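You operate a simulated robot arm through the tools that you are given. There is no shell and no other tool.

Carry out the task below with a simulated two-armed robot. There is one attempt and no reset: what you move stays moved.

TASK
Burn a clear lot mark into the pallet on the press bench.
Fine: push it home against the fence first, set the lot on its label, burn it at READY, not at WARM, and switch the heat off after.

It is judged by the outcome, as a careful person would: the job done as asked, and still so three seconds after it is handed in. It fails if anything else is knocked over, pushed out of place, dropped, spilled or broken.

THE ROBOT
Two 7-joint arms with fingered hands on one trunk that stands fixed in place. Base frame: the origin is at the foot of the trunk, x ahead of it, y to its left, z up. Units: cm, rad, N and s.
The left shoulder is at [8.1, 24.1, 146.7], the right one opposite. With the tool pointing down near the work surface each hand reaches from about 10 to 44 cm from the base axis, measured 20 degrees to its own side. Payload 4.9 kg a hand.
The TCP of each hand is the grasp point between the finger pads, 3.2 cm short of the fingertips. In the tool frame z runs along the fingers and y along their closing line. Largest opening 20 cm; the body of the gripper starts 8.9 cm behind the TCP. The gripper is a hand of 4 fingers: y runs from the thumb to the fingers, the wrist lies at [0, 0, -26.7] in the tool frame.
Orientation is told as [roll, pitch, yaw] about the base's x, y, z axes, in that order, counted from this pose: with the fingers straight down and closing along the base's y, the tool's x points along the base's -x, its y along +y and its z along -z.

THE INTERFACE
- The arms move only by the tool jog_arm. It takes "left_targets", "right_targets" or both (then of equal length, played together; a hand with none holds still); each is a list of rows, each an object of numbers (a shift or turn left out is 0): "dx", "dy", "dz": the shift along the tool's x, y, z in cm; "rx", "ry", "rz": the turn, a rotation vector about the tool's x, y, z in rad. In form: [{"dx": .., "dy": .., "dz": .., "rx": .., "ry": .., "rz": ..}, ...]. A call has 1 to 20 rows; each row is the pose to reach, as a shift and turn from the pose commanded when the call began, along the tool's axes at that moment. Rows are played at 5 a second. More than 5 cm and 0.15 rad between two rows, and nothing of the call is played. Where a pose cannot be reached the arm comes as near as it can. A force on the tool above 40 N (or 10 N above the force at the start of the call, whichever is more), or a blocked arm, ends the call early, and 0.2 s more pass. In this call time passes only in rows, and 0.2 s behind the last. It gives the time, the measured TCP pose, the force on the tool (base axes), the opening and the grip force at its end, in the units of the frame above (readings bear some noise), with the torque about the TCP (base axes, N m) and any sound that the robot's microphone picked up.
- Cameras (640 x 400 px; columns grow to the right, rows downward): "scene" is now at [11.23, 1.56, 164.07]; the picture's right is [0.24, -0.97, 0.00], its down [-0.65, -0.16, -0.74] and it looks along [0.72, 0.18, -0.67] (base axes); focal length 284 px, centre (320, 200). "left" rides on the left gripper at [-6.9, -6.9, -11.6] in its tool frame; the picture's right is [0.71, -0.71, 0.00], its down [0.54, 0.54, -0.64] and it looks along [0.45, 0.45, 0.77] (tool axes); focal length 226 px, centre (320, 200). "right" rides on the right gripper at [6.9, -6.9, -11.6] in its tool frame; the picture's right is [0.71, 0.71, 0.00], its down [-0.54, 0.54, -0.64] and it looks along [-0.45, 0.45, 0.77] (tool axes); focal length 226 px, centre (320, 200). There is no depth. A picture from a camera that has moved, and an enlarged one, comes with that camera's place and axes in the base frame and with its lens. The place of the scene camera against the robot may be out by one fixed shift of up to 1.2 cm in any direction.
- grab_frame(camera): a new picture of that camera. No time passes.
- lift_body(by): slides the trunk up (or, below 0, down) by that many cm; the arms and the scene camera ride with it, the base frame stays. It gives what a move gives, with no picture.
- move_fingers(finger1, finger2, finger3, thumb_bend, hand): sets how far each is bent, from 0 (flat) to 100 (curled in); at 30 the hand is open as for a grip, at 70 the pads meet at the TCP. One left out holds its place. A second passes; each finger stops where it meets its share of the squeeze, and holds until it gets a number again. It is the only way to open and close the hand. It gives what a move gives, with no picture; readings hold the bend of each and the force on the fingers (four entries, about 0 where the hand has none), thumb and palm.
- head_to(pan, tilt): turns the head with the scene camera to pan (to the left, within 1.501 rad either way) and tilt (down, from -0.506 to 1.204), counted from straight ahead of the robot. It gives what a move gives.
- close_up(camera, box): a new picture of the part [left, top, right, bottom] of that camera's present view, enlarged. No time passes.
- finish_job(): hands the job in; it is judged then, once.

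Places have to be worked out from the pictures, the camera data and where the tool is seen. Open the grippers and draw the arms clear of the work before you hand the job in, unless the task says otherwise.

The tools are called after "Call:" by a JSON object that holds its "op" and its "data". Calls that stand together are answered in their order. jog_arm: Moves the arms, as the interface text tells. Its arguments: {"type":"object","properties":{"left_targets":{"type":"array","items":{"type":"object","properties":{"dx":{"type":"number"},"dy":{"type":"number"},"dz":{"type":"number"},"rx":{"type":"number"},"ry":{"type":"number"},"rz":{"type":"number"}}}},"right_targets":{"type":"array","items":{"type":"object","properties":{"dx":{"type":"number"},"dy":{"type":"number"},"dz":{"type":"number"},"rx":{"type":"number"},"ry":{"type":"number"},"rz":{"type":"number"}}}}},"required":[]} The other tools are called the same way: lift_body (by) slides the trunk up or down; move_fingers (finger1, finger2, finger3, thumb_bend, hand) moves the fingers one by one; head_to (pan, tilt) turns the head that bears the scene camera; grab_frame (camera) takes a picture; close_up (camera, box) takes an enlarged picture of a part of a camera's view; finish_job () hands the job in.

At the start:

```text
time: 0.0
left_ee_pos: [73.57, 31.7, 124.95]
left_tool_rot: [-0.001, 0.0, -0.001]
left_ft_force: [0.1, 0.1, 0.0]
left_moment: [0.01, -0.01, 0.0]
left_opening: 19.99
left_gripper_force: 0.0
left_shape: jaw
left_bend: [30.0, 30.0, 30.0, 30.0]
left_finger forces: [0.0, 0.0, 0.0, 0.0, 0.0, 0.0]
right_ee_pos: [72.81, -36.23, 124.13]
right_tool_rot: [0.0, -0.002, -0.002]
right_ft_force: [-0.3, 0.2, 0.8]
right_moment: [-0.01, -0.04, 0.02]
right_opening: 19.99
right_gripper_force: 0.1
right_shape: jaw
right_bend: [30.0, 30.0, 30.0, 30.0]
right_finger forces: [0.0, 0.0, 0.0, 0.0, 0.0, 0.0]
trunk travel left (down, up): [-37.5, 46.5]
head pan, tilt: [0.239, 0.737]
```

scene: 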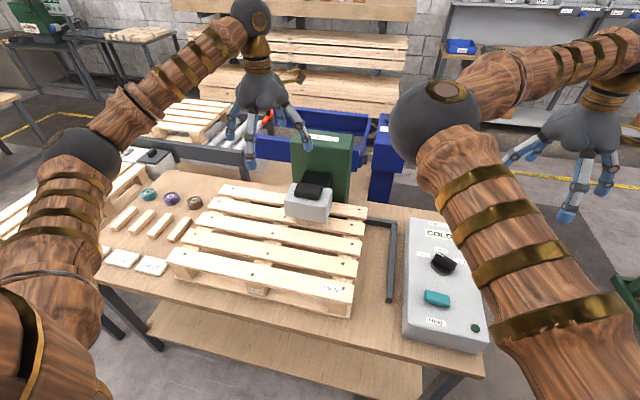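
right: 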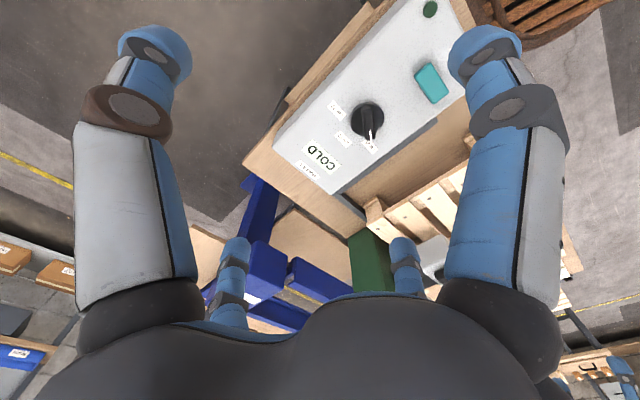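
left: 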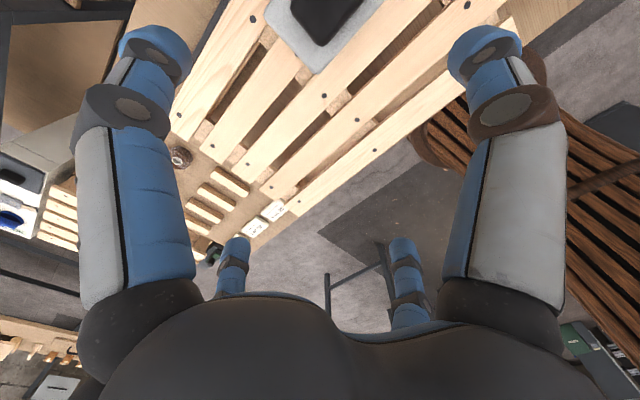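

I'll begin by looking at the bench in detail: the control box, the pallet, the press head, the fence and the labels.

Call:
{"op": "close_up", "data": {"camera": "scene", "box": [380, 200, 500, 360]}}

Call:
{"op": "close_up", "data": {"camera": "scene", "box": [240, 110, 400, 230]}}

Call:
{"op": "close_up", "data": {"camera": "scene", "box": [90, 170, 270, 310]}}

Call:
{"op": "close_up", "data": {"camera": "scene", "box": [230, 210, 410, 330]}}

Call:
{"op": "close_up", "data": {"camera": "right", "box": [240, 0, 480, 220]}}

```text
2.50 times, centred on (440, 280) of scene
camera zoom: at [11.23, 1.56, 164.07], right [0.24, -0.97, 0.0], down [-0.65, -0.16, -0.74], along [0.72, 0.18, -0.67], focal length 710 px, centre (20, 0)
```

zoom: 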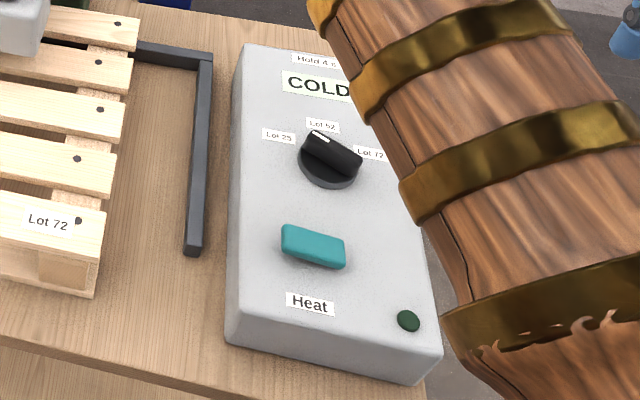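

```text
3.33 times, centred on (320, 170) of scene
camera zoom: at [11.23, 1.56, 164.07], right [0.24, -0.97, 0.0], down [-0.65, -0.16, -0.74], along [0.72, 0.18, -0.67], focal length 947 px, centre (320, 300)
```

zoom: 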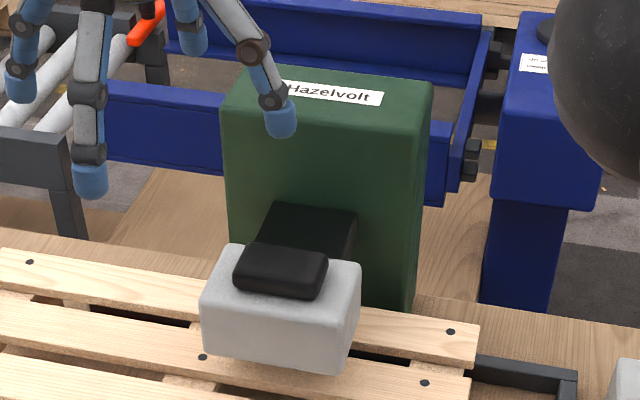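

```text
2.86 times, centred on (180, 240) of scene
camera zoom: at [11.23, 1.56, 164.07], right [0.24, -0.97, 0.0], down [-0.65, -0.16, -0.74], along [0.72, 0.18, -0.67], focal length 811 px, centre (720, 86)
```

zoom: 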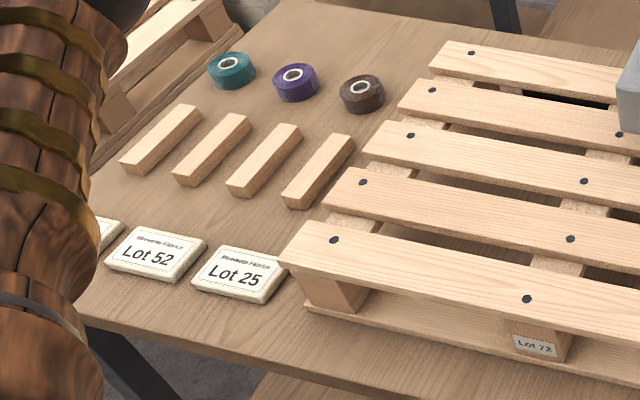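

```text
3.33 times, centred on (320, 270) of scene
camera zoom: at [11.23, 1.56, 164.07], right [0.24, -0.97, 0.0], down [-0.65, -0.16, -0.74], along [0.72, 0.18, -0.67], focal length 947 px, centre (320, -33)
```

zoom: 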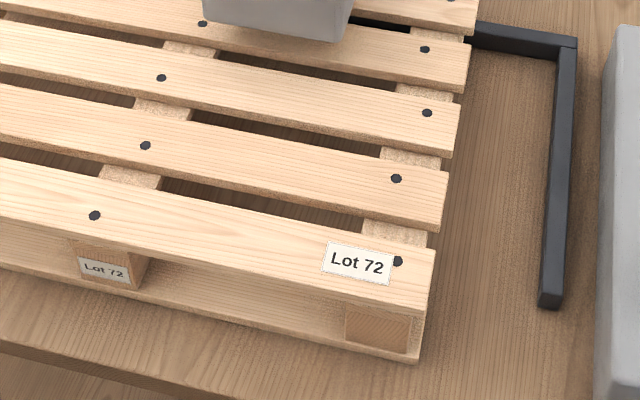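

```text
1.82 times, centred on (360, 110) of right
camera zoom: at [65.88, -43.12, 135.77], right [-0.71, 0.71, 0.0], down [0.54, 0.54, 0.64], along [0.45, 0.45, -0.77], focal length 411 px, centre (247, 364)
```

zoom: 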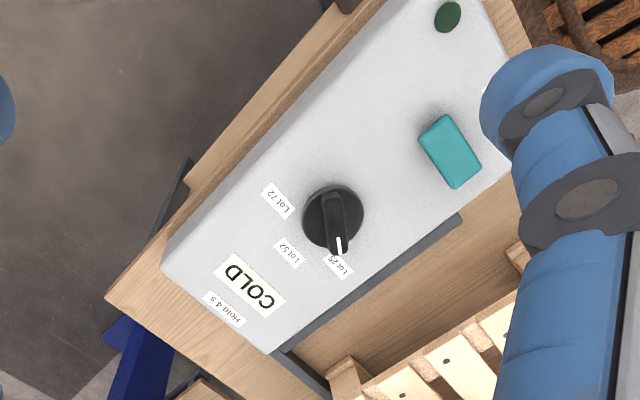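

The label on the pallet reads Lot 72 and the box shows COLD, with a note saying "Hold 4 s" and the knob apparently pointing at Lot 25. I'll look closer through the left hand camera and enlarge the box labels, so I can triangulate positions.

Call:
{"op": "close_up", "data": {"camera": "left", "box": [160, 0, 480, 200]}}

Call:
{"op": "close_up", "data": {"camera": "right", "box": [280, 80, 400, 180]}}

Call:
{"op": "close_up", "data": {"camera": "scene", "box": [410, 210, 480, 280]}}

Call:
{"op": "close_up", "data": {"camera": "scene", "box": [400, 270, 500, 360]}}

Call:
{"op": "close_up", "data": {"camera": "right", "box": [320, 180, 480, 300]}}

```text
2.00 times, centred on (320, 100) of left
camera zoom: at [80.58, 24.8, 136.47], right [-0.71, -0.71, 0.0], down [-0.54, 0.54, 0.64], along [-0.45, 0.45, -0.77], focal length 452 px, centre (320, 400)
```

zoom: 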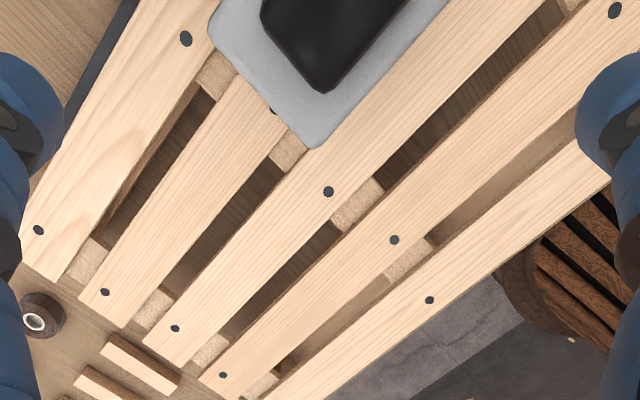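

```text
4.00 times, centred on (340, 130) of right
camera zoom: at [65.88, -43.12, 135.77], right [-0.71, 0.71, 0.0], down [0.54, 0.54, 0.64], along [0.45, 0.45, -0.77], focal length 904 px, centre (240, 480)
```

zoom: 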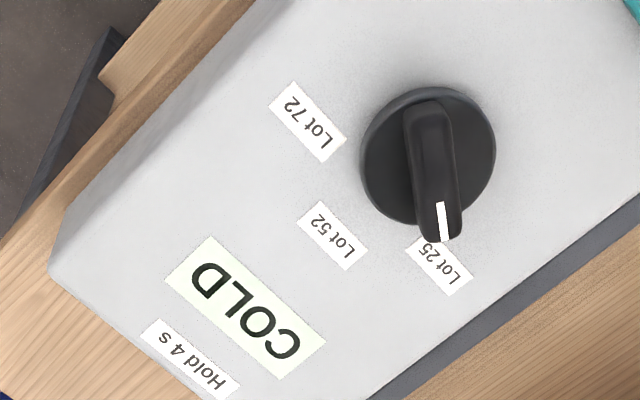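

```text
5.71 times, centred on (445, 245) of scene
camera zoom: at [11.23, 1.56, 164.07], right [0.24, -0.97, 0.0], down [-0.65, -0.16, -0.74], along [0.72, 0.18, -0.67], focal length 1623 px, centre (-394, -57)
```

zoom: 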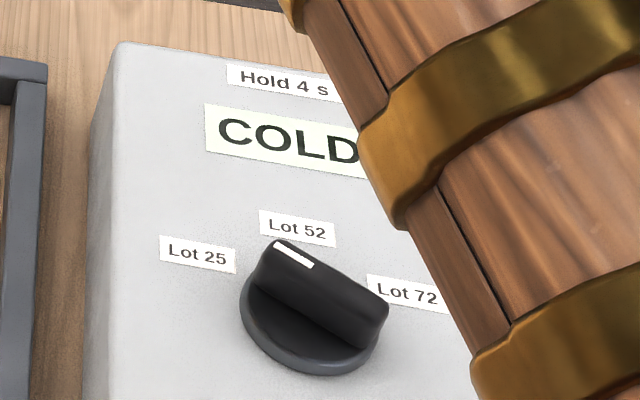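

```text
4.44 times, centred on (450, 315) of scene
camera zoom: at [11.23, 1.56, 164.07], right [0.24, -0.97, 0.0], down [-0.65, -0.16, -0.74], along [0.72, 0.18, -0.67], focal length 1262 px, centre (-258, -311)
```

zoom: 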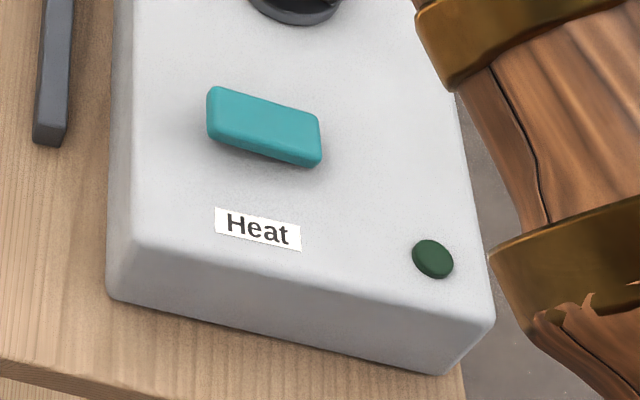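

```text
3.33 times, centred on (400, 240) of right
camera zoom: at [65.88, -43.12, 135.77], right [-0.71, 0.71, 0.0], down [0.54, 0.54, 0.64], along [0.45, 0.45, -0.77], focal length 754 px, centre (53, 67)
```

zoom: 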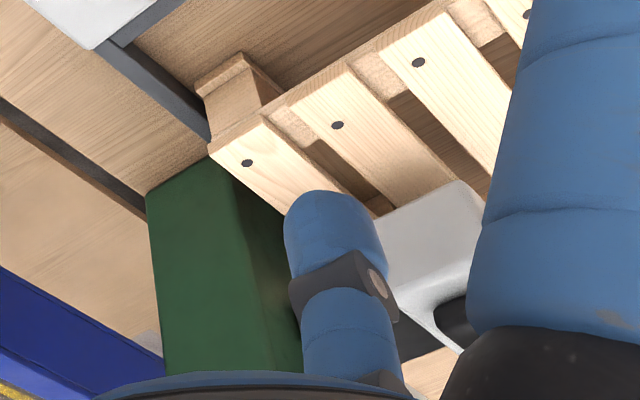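

The pallet sits short of the L-fence, about 10 cm short on the right and a few cm at the back. The press head hangs over x≈76–86, y≈16–30, with its underside about 6 cm above the slats. I'll draw the left hand back from under the head's line before lowering the trunk.

Call:
{"op": "jog_arm", "data": {"left_targets": [{"dx": 4, "dy": 1}, {"dx": 8, "dy": 2}, {"dx": 11, "dy": 3}]}}

Call:
{"op": "lift_body", "data": {"by": -12}}

Call:
{"op": "grab_frame", "data": {"camera": "scene"}}

Call:
{"op": "grab_frame", "data": {"camera": "left"}}

Call:
{"op": "grab_frame", "data": {"camera": "right"}}

```text
time: 0.8
left_ee_pos: [62.69, 34.77, 124.76]
left_tool_rot: [0.001, 0.0, -0.001]
left_ft_force: [0.5, 0.2, -0.2]
left_moment: [-0.01, -0.01, -0.01]
left_opening: 19.97
left_gripper_force: 0.0
left_shape: jaw
left_bend: [30.0, 30.0, 30.0, 30.0]
left_finger forces: [0.1, 0.1, 0.0, 0.0, 0.1, 0.1]
right_ee_pos: [72.7, -36.22, 124.27]
right_tool_rot: [0.001, -0.001, -0.001]
right_ft_force: [-0.5, -0.6, 0.2]
right_moment: [0.01, -0.02, -0.02]
right_opening: 20.0
right_gripper_force: 0.0
right_shape: jaw
right_bend: [30.0, 30.0, 30.0, 30.0]
right_finger forces: [0.0, 0.1, 0.0, 0.0, 0.1, 0.0]
trunk travel left (down, up): [-37.5, 46.5]
head pan, tilt: [0.239, 0.737]
```

```text
time: 2.3
left_ee_pos: [62.73, 34.8, 112.77]
left_tool_rot: [-0.002, -0.001, -0.001]
left_ft_force: [-0.1, 0.0, 0.8]
left_moment: [0.0, -0.03, -0.02]
left_opening: 20.0
left_gripper_force: 0.1
left_shape: jaw
left_bend: [30.0, 30.0, 30.0, 30.0]
left_finger forces: [0.0, 0.0, 0.0, 0.0, 0.0, 0.0]
right_ee_pos: [72.69, -36.22, 112.12]
right_tool_rot: [-0.001, 0.001, -0.001]
right_ft_force: [0.1, -0.6, 0.1]
right_moment: [-0.04, 0.01, -0.02]
right_opening: 19.97
right_gripper_force: 0.0
right_shape: jaw
right_bend: [30.0, 30.0, 30.0, 30.0]
right_finger forces: [0.1, 0.1, 0.0, 0.0, 0.0, 0.0]
trunk travel left (down, up): [-25.5, 58.5]
head pan, tilt: [0.239, 0.737]
```

```text
taken
camera scene: at [11.19, 1.56, 152.08], right [0.24, -0.97, 0.0], down [-0.65, -0.16, -0.74], along [0.72, 0.18, -0.67], focal length 284 px, centre (320, 200)
```

scene: 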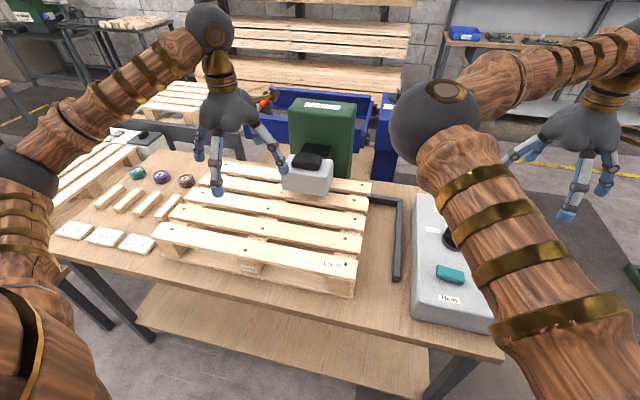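

```text
taken
camera left: at [69.61, 27.84, 124.32], right [-0.71, -0.71, 0.0], down [-0.54, 0.54, 0.64], along [-0.45, 0.45, -0.77], focal length 226 px, centre (320, 200)
```

left: 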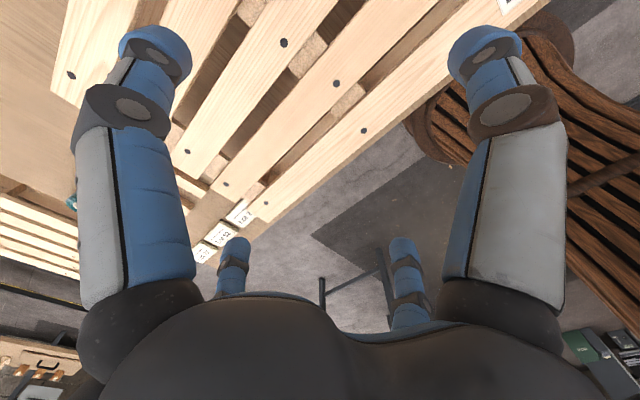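

```text
taken
camera right: at [65.84, -43.13, 123.8], right [-0.71, 0.71, 0.0], down [0.54, 0.54, 0.64], along [0.46, 0.45, -0.77], focal length 226 px, centre (320, 200)
```

right: 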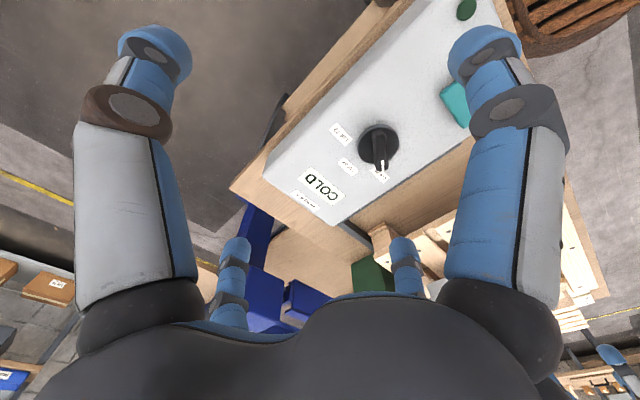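

Lowering worked without contact. I'll take matching close-ups from this height to triangulate the box, rocker and pallet edges.

Call:
{"op": "close_up", "data": {"camera": "right", "box": [260, 80, 480, 230]}}

Call:
{"op": "close_up", "data": {"camera": "right", "box": [380, 0, 520, 130]}}

Call:
{"op": "close_up", "data": {"camera": "left", "box": [180, 0, 500, 250]}}

Call:
{"op": "close_up", "data": {"camera": "scene", "box": [240, 150, 420, 310]}}

Call:
{"op": "close_up", "data": {"camera": "scene", "box": [390, 180, 500, 340]}}

Call:
{"op": "close_up", "data": {"camera": "right", "box": [320, 180, 480, 300]}}

```text
2.67 times, centred on (370, 155) of right
camera zoom: at [65.84, -43.13, 123.8], right [-0.71, 0.71, 0.0], down [0.54, 0.54, 0.64], along [0.46, 0.45, -0.77], focal length 603 px, centre (187, 320)
```

zoom: 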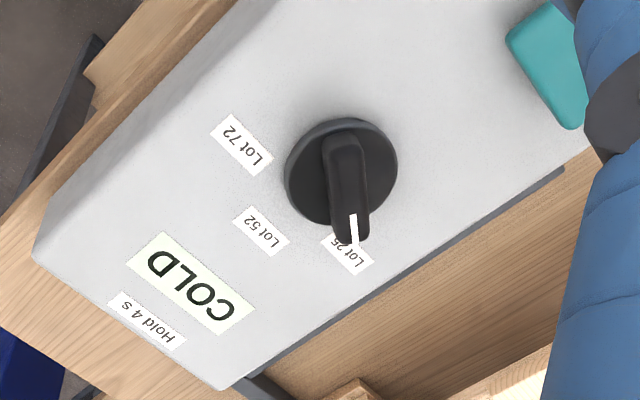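

```text
3.08 times, centred on (450, 65) of right
camera zoom: at [65.84, -43.13, 123.8], right [-0.71, 0.71, 0.0], down [0.54, 0.54, 0.64], along [0.46, 0.45, -0.77], focal length 696 px, centre (-80, 615)
```

zoom: 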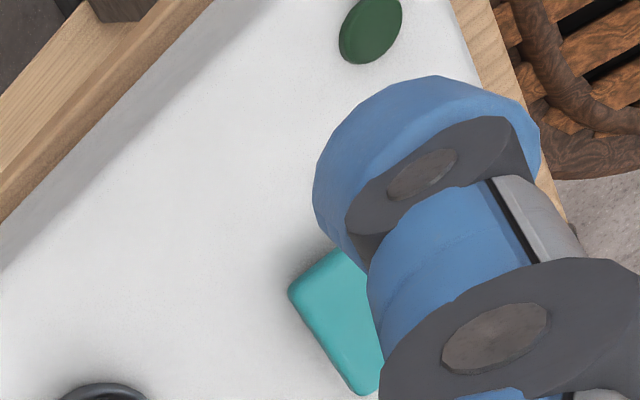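

```text
1.60 times, centred on (340, 125) of left
camera zoom: at [69.61, 27.84, 124.32], right [-0.71, -0.71, 0.0], down [-0.54, 0.54, 0.64], along [-0.45, 0.45, -0.77], focal length 362 px, centre (288, 320)
```

zoom: 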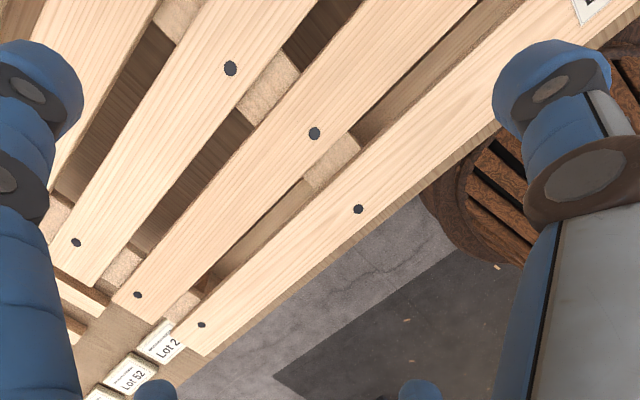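

```text
2.50 times, centred on (330, 230) of scene
camera zoom: at [11.19, 1.56, 152.08], right [0.24, -0.97, 0.0], down [-0.65, -0.16, -0.74], along [0.72, 0.18, -0.67], focal length 710 px, centre (295, 125)
```

zoom: 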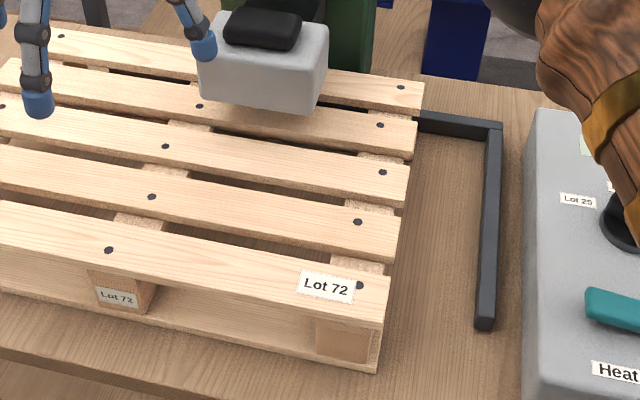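

```text
2.50 times, centred on (445, 260) of scene
camera zoom: at [11.19, 1.56, 152.08], right [0.24, -0.97, 0.0], down [-0.65, -0.16, -0.74], along [0.72, 0.18, -0.67], focal length 710 px, centre (8, 50)
```

zoom: 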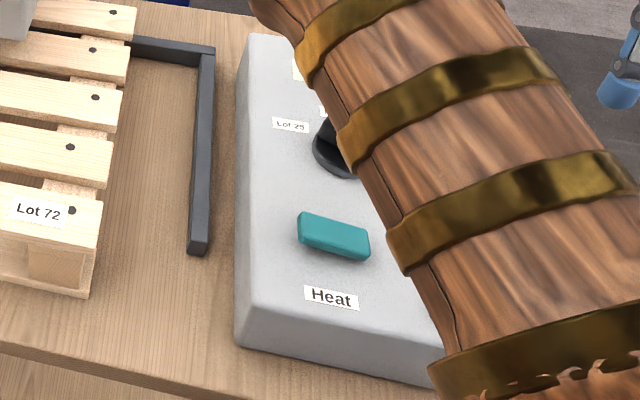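

```text
3.33 times, centred on (400, 240) of right
camera zoom: at [65.84, -43.13, 123.8], right [-0.71, 0.71, 0.0], down [0.54, 0.54, 0.64], along [0.46, 0.45, -0.77], focal length 754 px, centre (53, 67)
```

zoom: 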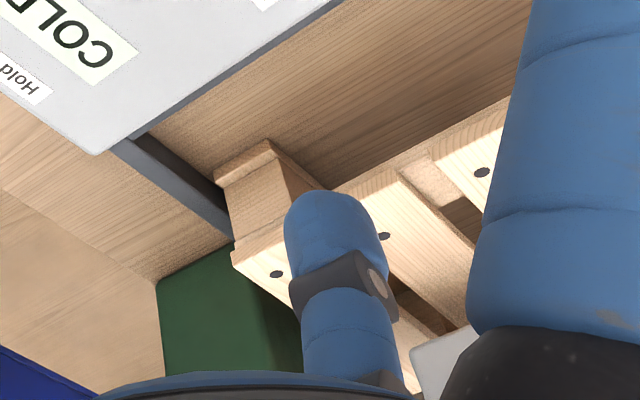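

The box top works out at roughly z≈88 and the pallet top at about 88.5. Before planning the push I'll test the left hand's fingers in free air, closing the middle finger onto the thumb and leaving the outer two flat.

Call:
{"op": "move_fingers", "data": {"hand": "left", "finger1": 0, "finger2": 70, "finger3": 0, "thumb_bend": 70}}

Call:
{"op": "grab_frame", "data": {"camera": "left"}}

Call:
{"op": "grab_frame", "data": {"camera": "scene"}}

```text
time: 3.3
left_ee_pos: [62.71, 34.79, 112.81]
left_tool_rot: [0.001, 0.001, 0.0]
left_ft_force: [-0.5, 0.0, 0.9]
left_moment: [0.0, 0.01, 0.02]
left_opening: 12.65
left_gripper_force: 0.1
left_shape: fingers
left_bend: [1.0, 70.0, 1.0, 70.0]
left_finger forces: [0.0, 0.0, 0.0, 0.1, 0.0, 0.0]
right_ee_pos: [72.69, -36.12, 112.15]
right_tool_rot: [-0.001, 0.001, -0.002]
right_ft_force: [-0.5, -0.4, -0.3]
right_moment: [0.0, 0.02, 0.01]
right_opening: 19.96
right_gripper_force: 0.1
right_shape: jaw
right_bend: [30.0, 30.0, 30.0, 30.0]
right_finger forces: [0.0, 0.1, 0.0, 0.0, 0.0, 0.0]
trunk travel left (down, up): [-25.5, 58.5]
head pan, tilt: [0.239, 0.737]
```

```text
taken
camera left: at [69.64, 27.85, 124.29], right [-0.71, -0.71, 0.0], down [-0.54, 0.54, 0.64], along [-0.45, 0.45, -0.77], focal length 226 px, centre (320, 200)
```

left: 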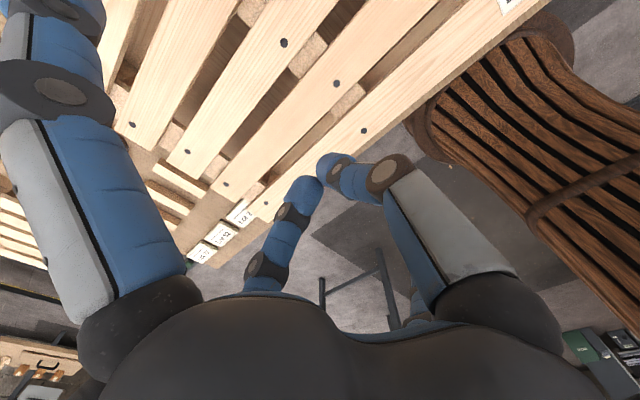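

```text
taken
camera scene: at [11.22, 1.56, 152.07], right [0.24, -0.97, 0.0], down [-0.65, -0.16, -0.74], along [0.72, 0.18, -0.67], focal length 284 px, centre (320, 200)
```

scene: 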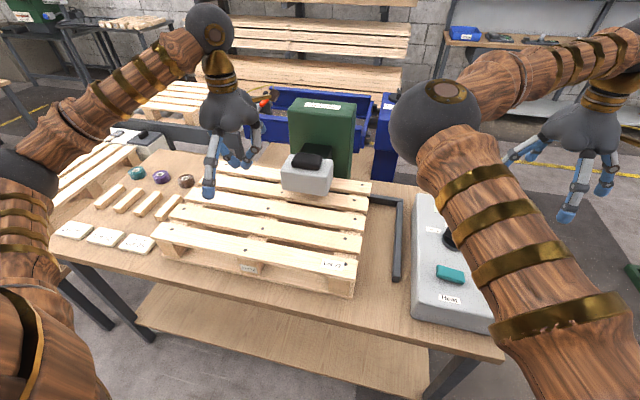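

Fingers 1 and 3 sit at ±x of the tool, and finger 2 opposes the thumb. I'll see whether fingers 1 and 3 fold up out of the way when curled fully.

Call:
{"op": "move_fingers", "data": {"hand": "left", "finger1": 100, "finger2": 30, "finger3": 100, "thumb_bend": 30}}

Call:
{"op": "grab_frame", "data": {"camera": "left"}}

Call:
{"op": "close_up", "data": {"camera": "scene", "box": [160, 60, 320, 220]}}

```text
time: 4.3
left_ee_pos: [62.79, 34.72, 112.74]
left_tool_rot: [0.0, 0.0, 0.0]
left_ft_force: [-0.8, 0.3, 0.3]
left_moment: [0.02, 0.03, 0.0]
left_opening: 9.45
left_gripper_force: 0.1
left_shape: fingers
left_bend: [74.0, 30.0, 74.0, 30.0]
left_finger forces: [0.0, 0.0, 0.1, 0.1, 0.1, 0.0]
right_ee_pos: [72.76, -36.07, 112.24]
right_tool_rot: [0.0, -0.001, -0.002]
right_ft_force: [0.4, 0.0, -0.2]
right_moment: [0.01, -0.04, 0.02]
right_opening: 20.01
right_gripper_force: 0.0
right_shape: jaw
right_bend: [30.0, 30.0, 30.0, 30.0]
right_finger forces: [0.0, 0.0, 0.0, 0.1, 0.0, 0.0]
trunk travel left (down, up): [-25.5, 58.5]
head pan, tilt: [0.239, 0.737]
```

```text
taken
camera left: at [69.64, 27.84, 124.29], right [-0.71, -0.71, 0.0], down [-0.54, 0.54, 0.64], along [-0.45, 0.45, -0.77], focal length 226 px, centre (320, 200)
```

left: 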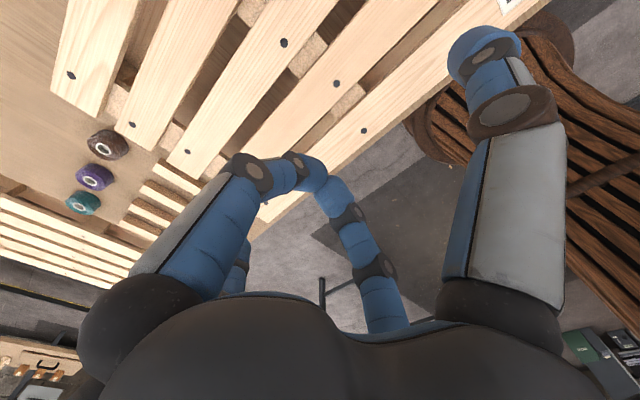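

```text
2.50 times, centred on (240, 140) of scene
camera zoom: at [11.22, 1.56, 152.07], right [0.24, -0.97, 0.0], down [-0.65, -0.16, -0.74], along [0.72, 0.18, -0.67], focal length 710 px, centre (520, 350)
```

zoom: 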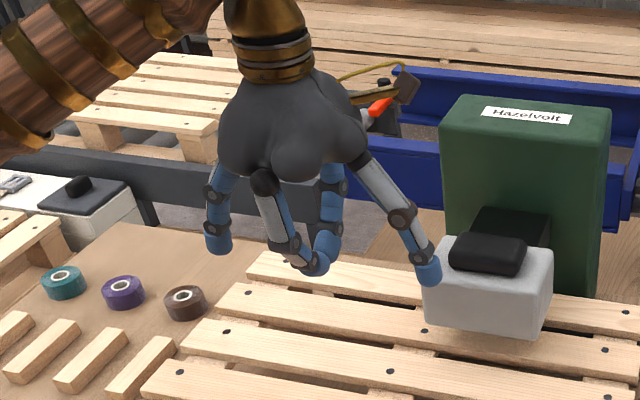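

The outer fingers block each other at 74, so a plain two-finger bundle won't suit the gaps. I'll use the right hand turned 45° instead, with its four fingertips straddling a slat/stringer crossing near the pallet's right end, which lies on the centre line and clear of the press head. First I'll open the left hand, move it aside, and bring the right hand over at a safe height.

Call:
{"op": "move_fingers", "data": {"hand": "left", "finger1": 30, "finger2": 30, "finger3": 30, "thumb_bend": 30}}

Call:
{"op": "jog_arm", "data": {"left_targets": [{"dx": 2, "dy": 2}, {"dx": 4, "dy": 4}, {"dx": 6, "dy": 6}, {"dx": 8, "dy": 8}, {"dx": 10, "dy": 8}, {"dx": 10, "dy": 8}, {"dx": 10, "dy": 8}, {"dx": 10, "dy": 8}, {"dx": 10, "dy": 8}, {"dx": 10, "dy": 8}], "right_targets": [{"dx": 1, "dy": 4}, {"dx": 2, "dy": 8}, {"dx": 3, "dy": 12}, {"dx": 4, "dy": 16}, {"dx": 5, "dy": 20}, {"dx": 6, "dy": 24}, {"dx": 7, "dy": 28}, {"dx": 8, "dy": 32}, {"dx": 8, "dy": 36}, {"dx": 8, "dy": 38}]}}

Call:
{"op": "grab_frame", "data": {"camera": "scene"}}

Call:
{"op": "grab_frame", "data": {"camera": "right"}}

```text
time: 5.3
left_ee_pos: [62.7, 34.69, 112.64]
left_tool_rot: [0.0, 0.0, 0.0]
left_ft_force: [-0.8, 0.3, 0.3]
left_moment: [-0.02, 0.02, 0.01]
left_opening: 13.97
left_gripper_force: 0.1
left_shape: fingers
left_bend: [30.0, 30.0, 30.0, 30.0]
left_finger forces: [0.0, 0.0, 0.0, 0.0, 0.1, 0.0]
right_ee_pos: [72.68, -36.09, 112.12]
right_tool_rot: [0.001, -0.001, -0.003]
right_ft_force: [0.8, 0.6, 0.0]
right_moment: [0.04, -0.02, 0.0]
right_opening: 19.97
right_gripper_force: 0.0
right_shape: jaw
right_bend: [30.0, 30.0, 30.0, 30.0]
right_finger forces: [0.1, 0.0, 0.1, 0.0, 0.0, 0.0]
trunk travel left (down, up): [-25.5, 58.5]
head pan, tilt: [0.239, 0.737]
```

```text
time: 7.5
left_ee_pos: [52.73, 42.84, 112.72]
left_tool_rot: [-0.001, 0.0, -0.001]
left_ft_force: [0.7, 0.9, -0.8]
left_moment: [-0.02, -0.07, -0.01]
left_opening: 13.99
left_gripper_force: 0.0
left_shape: fingers
left_bend: [30.0, 30.0, 30.0, 30.0]
left_finger forces: [0.0, 0.0, 0.1, 0.0, 0.0, 0.0]
right_ee_pos: [64.94, 1.96, 112.15]
right_tool_rot: [-0.002, 0.0, -0.002]
right_ft_force: [0.5, -0.9, 0.7]
right_moment: [-0.03, 0.01, -0.01]
right_opening: 19.99
right_gripper_force: 0.2
right_shape: jaw
right_bend: [30.0, 30.0, 30.0, 30.0]
right_finger forces: [0.1, 0.0, 0.0, 0.0, 0.0, 0.1]
trunk travel left (down, up): [-25.5, 58.5]
head pan, tilt: [0.239, 0.737]
```

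```text
taken
camera scene: at [11.18, 1.61, 152.07], right [0.24, -0.97, 0.0], down [-0.65, -0.16, -0.74], along [0.72, 0.18, -0.67], focal length 284 px, centre (320, 200)
```

scene: 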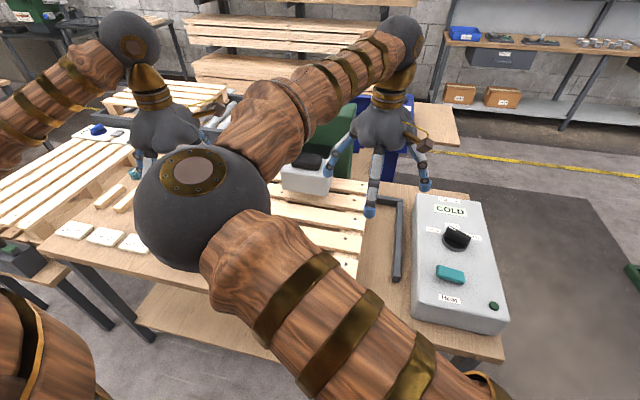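

```text
taken
camera right: at [58.11, -4.94, 123.7], right [-0.71, 0.71, 0.0], down [0.54, 0.54, 0.64], along [0.46, 0.45, -0.77], focal length 226 px, centre (320, 200)
```

right: 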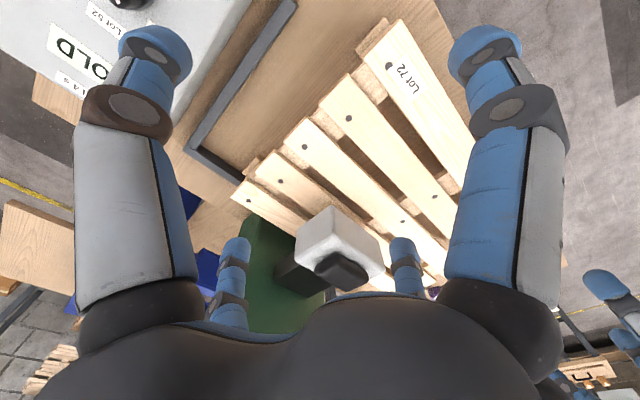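

Now both the box and the pallet–fence corner are visible. I'll take enlarged views to measure the slats, stringer, fence and box precisely.

Call:
{"op": "close_up", "data": {"camera": "right", "box": [170, 0, 490, 200]}}

Call:
{"op": "close_up", "data": {"camera": "right", "box": [220, 120, 420, 300]}}

Call:
{"op": "close_up", "data": {"camera": "scene", "box": [390, 190, 520, 350]}}

Call:
{"op": "close_up", "data": {"camera": "scene", "box": [260, 130, 420, 290]}}

```text
2.00 times, centred on (330, 100) of right
camera zoom: at [58.11, -4.94, 123.7], right [-0.71, 0.71, 0.0], down [0.54, 0.54, 0.64], along [0.46, 0.45, -0.77], focal length 452 px, centre (300, 400)
```

zoom: 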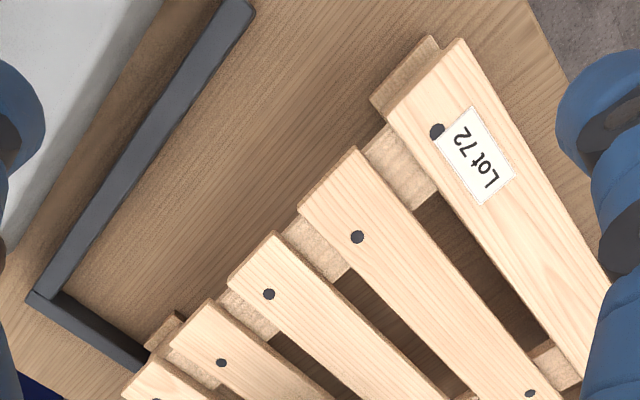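

```text
2.22 times, centred on (320, 210) of right
camera zoom: at [58.11, -4.94, 123.7], right [-0.71, 0.71, 0.0], down [0.54, 0.54, 0.64], along [0.46, 0.45, -0.77], focal length 502 px, centre (320, 178)
```

zoom: 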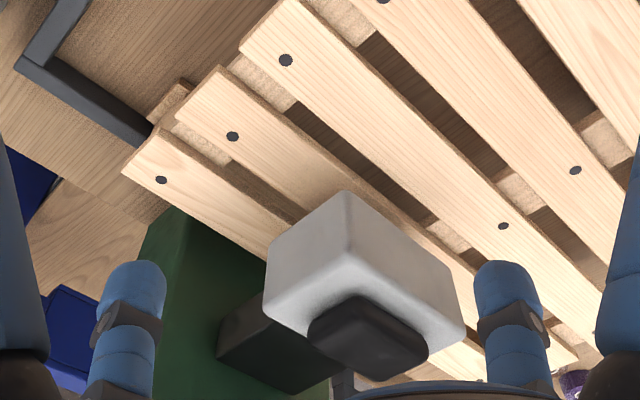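

```text
2.50 times, centred on (455, 270) of scene
camera zoom: at [11.18, 1.61, 152.07], right [0.24, -0.97, 0.0], down [-0.65, -0.16, -0.74], along [0.72, 0.18, -0.67], focal length 710 px, centre (-18, 25)
```

zoom: 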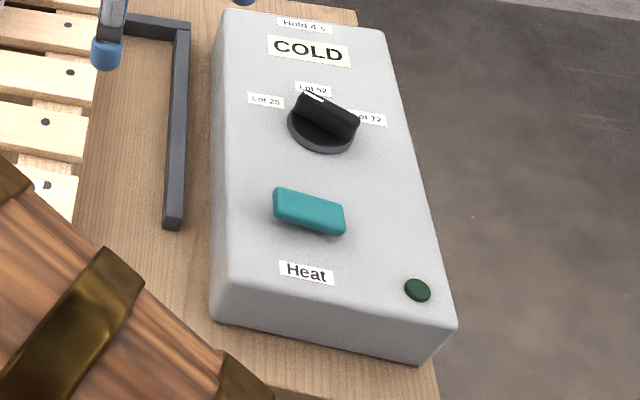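

```text
2.50 times, centred on (340, 210) of scene
camera zoom: at [11.18, 1.61, 152.07], right [0.24, -0.97, 0.0], down [-0.65, -0.16, -0.74], along [0.72, 0.18, -0.67], focal length 710 px, centre (270, 175)
```

zoom: 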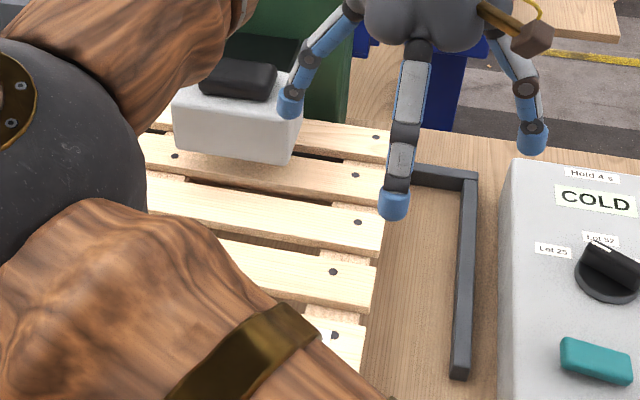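

Measurements: the pallet spans x 51.5–91.5 with its right edge at y≈2.5 and top at z≈87.7, and it is square to the fence. The fence's inner side face is near y≈-7.6 and its back face near x≈92. I'll raise the left hand, turn the right hand 45°, and bend finger1 to identify it.

Call:
{"op": "jog_arm", "data": {"left_targets": [{"dz": -3}, {"dz": -6}, {"dz": -9}, {"dz": -12}, {"dz": -12}, {"dz": -12}], "right_targets": [{"rz": -0.131}, {"rz": -0.262}, {"rz": -0.393}, {"rz": -0.524}, {"rz": -0.655}, {"rz": -0.785}]}}

Call:
{"op": "move_fingers", "data": {"hand": "right", "finger1": 48, "finger2": 48}}

Call:
{"op": "grab_frame", "data": {"camera": "right"}}

Call:
{"op": "grab_frame", "data": {"camera": "scene"}}

```text
time: 8.9
left_ee_pos: [52.67, 42.89, 124.9]
left_tool_rot: [0.002, 0.0, -0.001]
left_ft_force: [0.8, 0.4, 0.6]
left_moment: [0.03, 0.01, 0.0]
left_opening: 13.99
left_gripper_force: 0.1
left_shape: fingers
left_bend: [30.0, 30.0, 30.0, 30.0]
left_finger forces: [0.0, 0.0, 0.1, 0.1, 0.0, 0.0]
right_ee_pos: [64.76, 1.8, 112.17]
right_tool_rot: [0.0, 0.0, 0.787]
right_ft_force: [0.0, -0.1, 0.0]
right_moment: [-0.01, 0.02, -0.01]
right_opening: 20.0
right_gripper_force: 0.0
right_shape: jaw
right_bend: [30.0, 30.0, 30.0, 30.0]
right_finger forces: [0.1, 0.0, 0.1, 0.1, 0.0, 0.0]
trunk travel left (down, up): [-25.5, 58.5]
head pan, tilt: [0.239, 0.737]
```

```text
time: 9.9
left_ee_pos: [52.63, 42.87, 124.83]
left_tool_rot: [0.002, -0.001, 0.0]
left_ft_force: [-0.1, -0.2, -0.5]
left_moment: [-0.01, 0.0, -0.01]
left_opening: 13.98
left_gripper_force: 0.1
left_shape: fingers
left_bend: [30.0, 30.0, 30.0, 30.0]
left_finger forces: [0.0, 0.0, 0.0, 0.0, 0.1, 0.0]
right_ee_pos: [64.82, 2.04, 112.12]
right_tool_rot: [0.0, -0.001, 0.783]
right_ft_force: [0.4, -0.4, 0.4]
right_moment: [0.0, 0.0, 0.02]
right_opening: 11.28
right_gripper_force: 0.1
right_shape: fingers
right_bend: [48.0, 48.0, 30.0, 30.0]
right_finger forces: [0.0, 0.0, 0.0, 0.0, 0.0, 0.1]
trunk travel left (down, up): [-25.5, 58.5]
head pan, tilt: [0.239, 0.737]
```

```text
taken
camera right: at [64.84, -7.92, 123.74], right [-1.0, 0.0, 0.0], down [0.0, 0.77, 0.64], along [0.0, 0.64, -0.77], focal length 226 px, centre (320, 200)
```

right: 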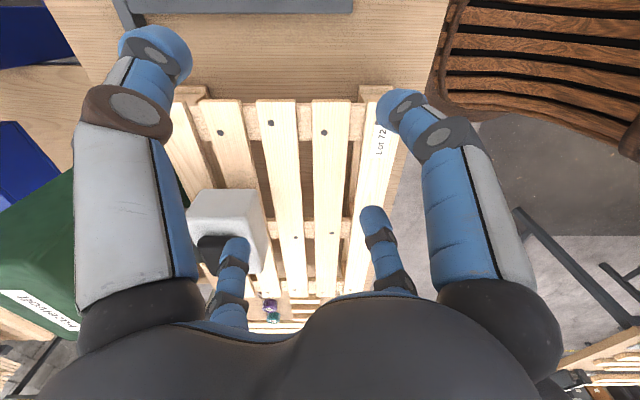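

```text
taken
camera scene: at [11.21, 1.59, 152.07], right [0.24, -0.97, 0.0], down [-0.65, -0.16, -0.74], along [0.72, 0.18, -0.67], focal length 284 px, centre (320, 200)
```

scene: 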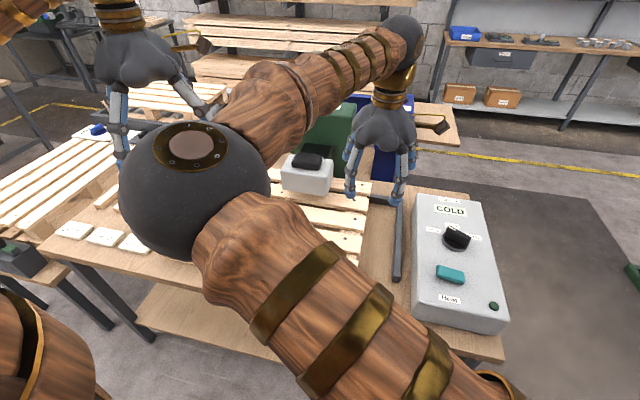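

In this view finger1 is the near-left (–x,–y) digit and finger2 is opposite the thumb. A cleaner plan is yaw 0: keep most of the hand outside the pallet's right end and drop only finger2 into a slat gap behind the right stringer (edge y≈10), pulling toward –y with its pad. I'll rotate back, tuck the thumb and side fingers in, and lower the trunk.

Call:
{"op": "jog_arm", "data": {"right_targets": [{"rz": 0.131}, {"rz": 0.262}, {"rz": 0.393}, {"rz": 0.524}, {"rz": 0.655}, {"rz": 0.785}, {"rz": 0.785, "dx": -1.8, "dy": -1.7}, {"rz": 0.785, "dx": -1.1, "dy": -2.5}]}}

Call:
{"op": "move_fingers", "data": {"hand": "right", "finger1": 45, "finger2": 30, "finger3": 45, "thumb_bend": 58}}

Call:
{"op": "lift_body", "data": {"by": -17}}

Call:
{"op": "grab_frame", "data": {"camera": "right"}}

Call:
{"op": "grab_frame", "data": {"camera": "scene"}}

```text
time: 11.7
left_ee_pos: [52.78, 42.93, 124.79]
left_tool_rot: [0.001, 0.001, 0.001]
left_ft_force: [-0.2, 0.4, -0.2]
left_moment: [0.01, -0.02, -0.03]
left_opening: 14.0
left_gripper_force: 0.1
left_shape: fingers
left_bend: [30.0, 30.0, 30.0, 30.0]
left_finger forces: [0.0, 0.0, 0.0, 0.0, 0.0, 0.0]
right_ee_pos: [67.44, 0.85, 112.13]
right_tool_rot: [0.001, 0.001, -0.001]
right_ft_force: [-0.7, 0.5, -1.0]
right_moment: [0.0, -0.03, 0.01]
right_opening: 11.31
right_gripper_force: 0.1
right_shape: fingers
right_bend: [48.0, 48.0, 30.0, 30.0]
right_finger forces: [0.0, 0.0, 0.0, 0.0, 0.0, 0.0]
trunk travel left (down, up): [-25.5, 58.5]
head pan, tilt: [0.239, 0.737]
```

```text
time: 12.7
left_ee_pos: [52.63, 42.97, 124.76]
left_tool_rot: [0.0, -0.001, 0.0]
left_ft_force: [-0.2, 0.9, -0.6]
left_moment: [-0.01, 0.01, 0.01]
left_opening: 13.97
left_gripper_force: 0.0
left_shape: fingers
left_bend: [30.0, 30.0, 30.0, 30.0]
left_finger forces: [0.1, 0.1, 0.1, 0.0, 0.1, 0.0]
right_ee_pos: [67.22, 1.01, 112.05]
right_tool_rot: [0.001, 0.001, -0.002]
right_ft_force: [0.6, -0.8, -0.4]
right_moment: [0.02, -0.02, 0.02]
right_opening: 6.82
right_gripper_force: 0.0
right_shape: fingers
right_bend: [45.0, 30.0, 45.0, 57.0]
right_finger forces: [0.0, 0.0, 0.1, 0.1, 0.1, 0.0]
trunk travel left (down, up): [-25.5, 58.5]
head pan, tilt: [0.239, 0.737]
```

```text
time: 14.6
left_ee_pos: [52.64, 42.89, 107.85]
left_tool_rot: [0.0, 0.001, 0.0]
left_ft_force: [0.4, -0.4, -0.4]
left_moment: [-0.02, 0.04, 0.02]
left_opening: 14.01
left_gripper_force: 0.1
left_shape: fingers
left_bend: [30.0, 30.0, 30.0, 30.0]
left_finger forces: [0.0, 0.0, 0.1, 0.1, 0.0, 0.1]
right_ee_pos: [67.3, 0.88, 95.13]
right_tool_rot: [-0.002, 0.001, -0.001]
right_ft_force: [0.5, -0.2, 0.7]
right_moment: [-0.01, 0.01, 0.04]
right_opening: 6.84
right_gripper_force: 0.0
right_shape: fingers
right_bend: [45.0, 30.0, 45.0, 57.0]
right_finger forces: [0.0, 0.0, 0.1, 0.1, 0.0, 0.1]
trunk travel left (down, up): [-8.5, 75.5]
head pan, tilt: [0.239, 0.737]
```

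```text
taken
camera right: at [60.42, -5.99, 106.76], right [-0.71, 0.71, 0.0], down [0.54, 0.54, 0.64], along [0.46, 0.45, -0.77], focal length 226 px, centre (320, 200)
```

right: 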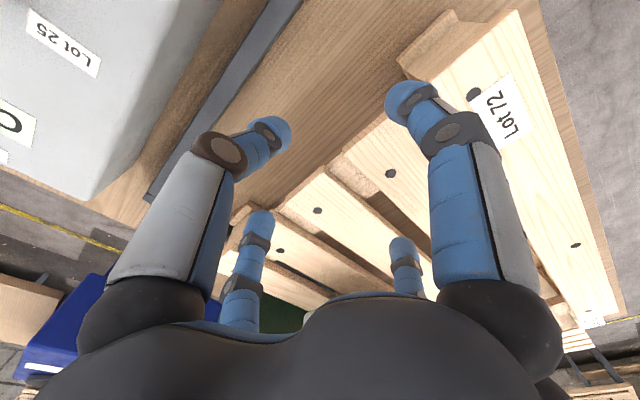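

```text
taken
camera scene: at [11.18, 1.56, 135.08], right [0.24, -0.97, 0.0], down [-0.65, -0.16, -0.74], along [0.72, 0.18, -0.67], focal length 284 px, centre (320, 200)
```

scene: 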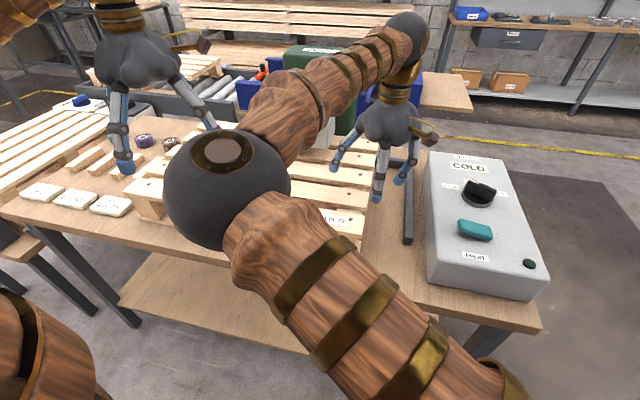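

The hand is now about 4 cm above the slats. I'll take an enlarged view to check how finger2 lines up with the gap and refine the slat, stringer and fence positions.

Call:
{"op": "close_up", "data": {"camera": "right", "box": [200, 80, 520, 300]}}

Call:
{"op": "close_up", "data": {"camera": "scene", "box": [310, 110, 450, 240]}}

Call:
{"op": "close_up", "data": {"camera": "right", "box": [0, 0, 320, 220]}}

```text
1.82 times, centred on (360, 190) of right
camera zoom: at [60.42, -5.99, 106.76], right [-0.71, 0.71, 0.0], down [0.54, 0.54, 0.64], along [0.46, 0.45, -0.77], focal length 411 px, centre (247, 218)
```

zoom: 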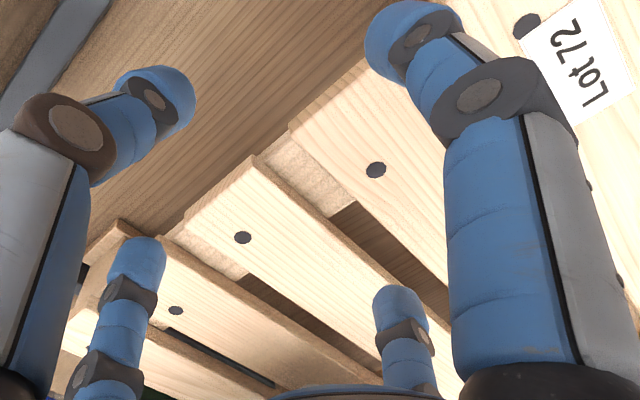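

```text
3.08 times, centred on (380, 175) of scene
camera zoom: at [11.18, 1.56, 135.08], right [0.24, -0.97, 0.0], down [-0.65, -0.16, -0.74], along [0.72, 0.18, -0.67], focal length 874 px, centre (135, 277)
```

zoom: 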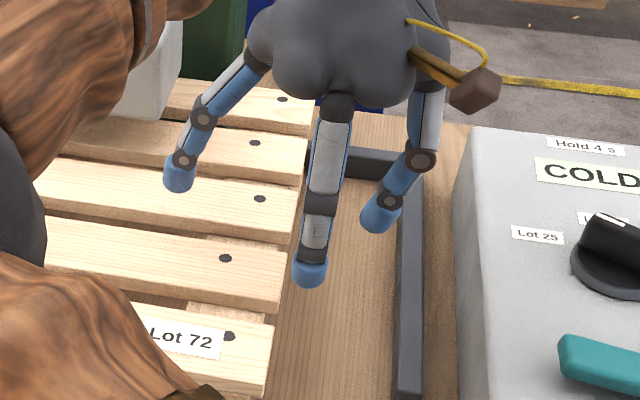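

```text
1.82 times, centred on (160, 110) of right
camera zoom: at [60.42, -5.99, 106.76], right [-0.71, 0.71, 0.0], down [0.54, 0.54, 0.64], along [0.46, 0.45, -0.77], focal length 411 px, centre (611, 364)
```

zoom: 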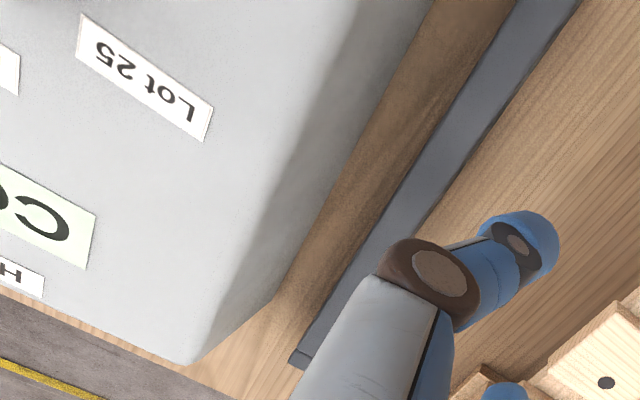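

Finger2 looks nearly aligned with the gap between the 2nd and 3rd slats (gap x≈65.4–67.9). I'll open finger2 slightly, shift the hand a touch outward, and lower so its tip is just above slat level to compare directly.

Call:
{"op": "move_fingers", "data": {"hand": "right", "finger2": 26}}

Call:
{"op": "jog_arm", "data": {"right_targets": [{"dx": 0.2, "dy": -0.9, "dz": 0}, {"dx": 0.2, "dy": -0.9, "dz": 1.5}, {"dx": 0.2, "dy": -0.9, "dz": 3}]}}

Call:
{"op": "close_up", "data": {"camera": "right", "box": [200, 80, 520, 300]}}

Call:
{"op": "close_up", "data": {"camera": "scene", "box": [310, 110, 450, 240]}}

```text
time: 15.6
left_ee_pos: [52.71, 42.96, 107.82]
left_tool_rot: [0.001, 0.001, 0.002]
left_ft_force: [0.3, 0.4, 0.4]
left_moment: [0.02, 0.01, -0.02]
left_opening: 13.99
left_gripper_force: 0.1
left_shape: fingers
left_bend: [30.0, 30.0, 30.0, 30.0]
left_finger forces: [0.0, 0.0, 0.0, 0.0, 0.0, 0.0]
right_ee_pos: [67.32, 0.89, 95.2]
right_tool_rot: [0.0, 0.0, -0.001]
right_ft_force: [-0.6, 0.3, 0.3]
right_moment: [0.02, 0.02, -0.04]
right_opening: 6.82
right_gripper_force: 0.1
right_shape: fingers
right_bend: [45.0, 26.0, 45.0, 57.0]
right_finger forces: [0.0, 0.0, 0.0, 0.0, 0.0, 0.0]
trunk travel left (down, up): [-8.5, 75.5]
head pan, tilt: [0.239, 0.737]
```

```text
time: 16.4
left_ee_pos: [52.73, 42.9, 107.86]
left_tool_rot: [0.0, 0.0, 0.001]
left_ft_force: [0.1, 0.2, 0.3]
left_moment: [0.0, 0.01, -0.02]
left_opening: 14.0
left_gripper_force: 0.0
left_shape: fingers
left_bend: [30.0, 30.0, 30.0, 30.0]
left_finger forces: [0.0, 0.0, 0.1, 0.0, 0.0, 0.0]
right_ee_pos: [67.01, 0.19, 92.06]
right_tool_rot: [0.001, 0.0, -0.002]
right_ft_force: [-0.1, 0.7, 0.1]
right_moment: [0.0, 0.01, 0.01]
right_opening: 6.82
right_gripper_force: 0.0
right_shape: fingers
right_bend: [45.0, 26.0, 45.0, 57.0]
right_finger forces: [0.0, 0.0, 0.0, 0.0, 0.0, 0.0]
trunk travel left (down, up): [-8.5, 75.5]
head pan, tilt: [0.239, 0.737]
```

```text
1.82 times, centred on (360, 190) of right
camera zoom: at [60.18, -6.85, 103.63], right [-0.71, 0.71, 0.0], down [0.54, 0.54, 0.64], along [0.45, 0.45, -0.77], focal length 411 px, centre (247, 218)
```

zoom: 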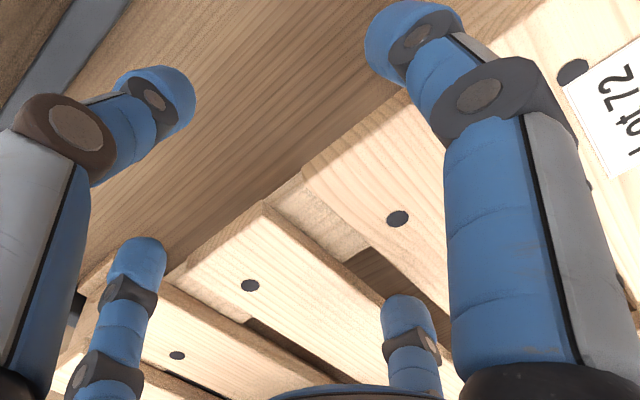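

```text
3.08 times, centred on (380, 175) of scene
camera zoom: at [11.22, 1.57, 135.07], right [0.24, -0.97, 0.0], down [-0.65, -0.16, -0.74], along [0.72, 0.18, -0.67], focal length 874 px, centre (135, 277)
```

zoom: 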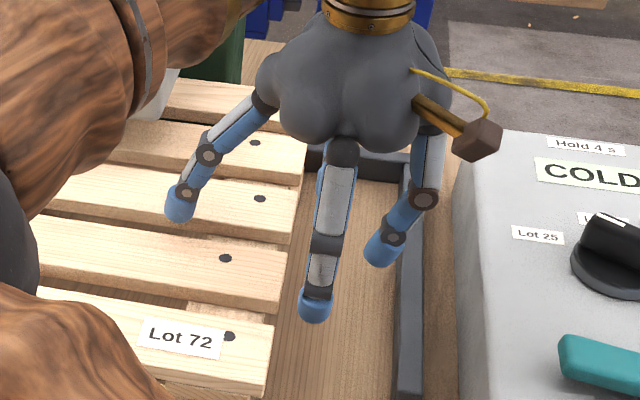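

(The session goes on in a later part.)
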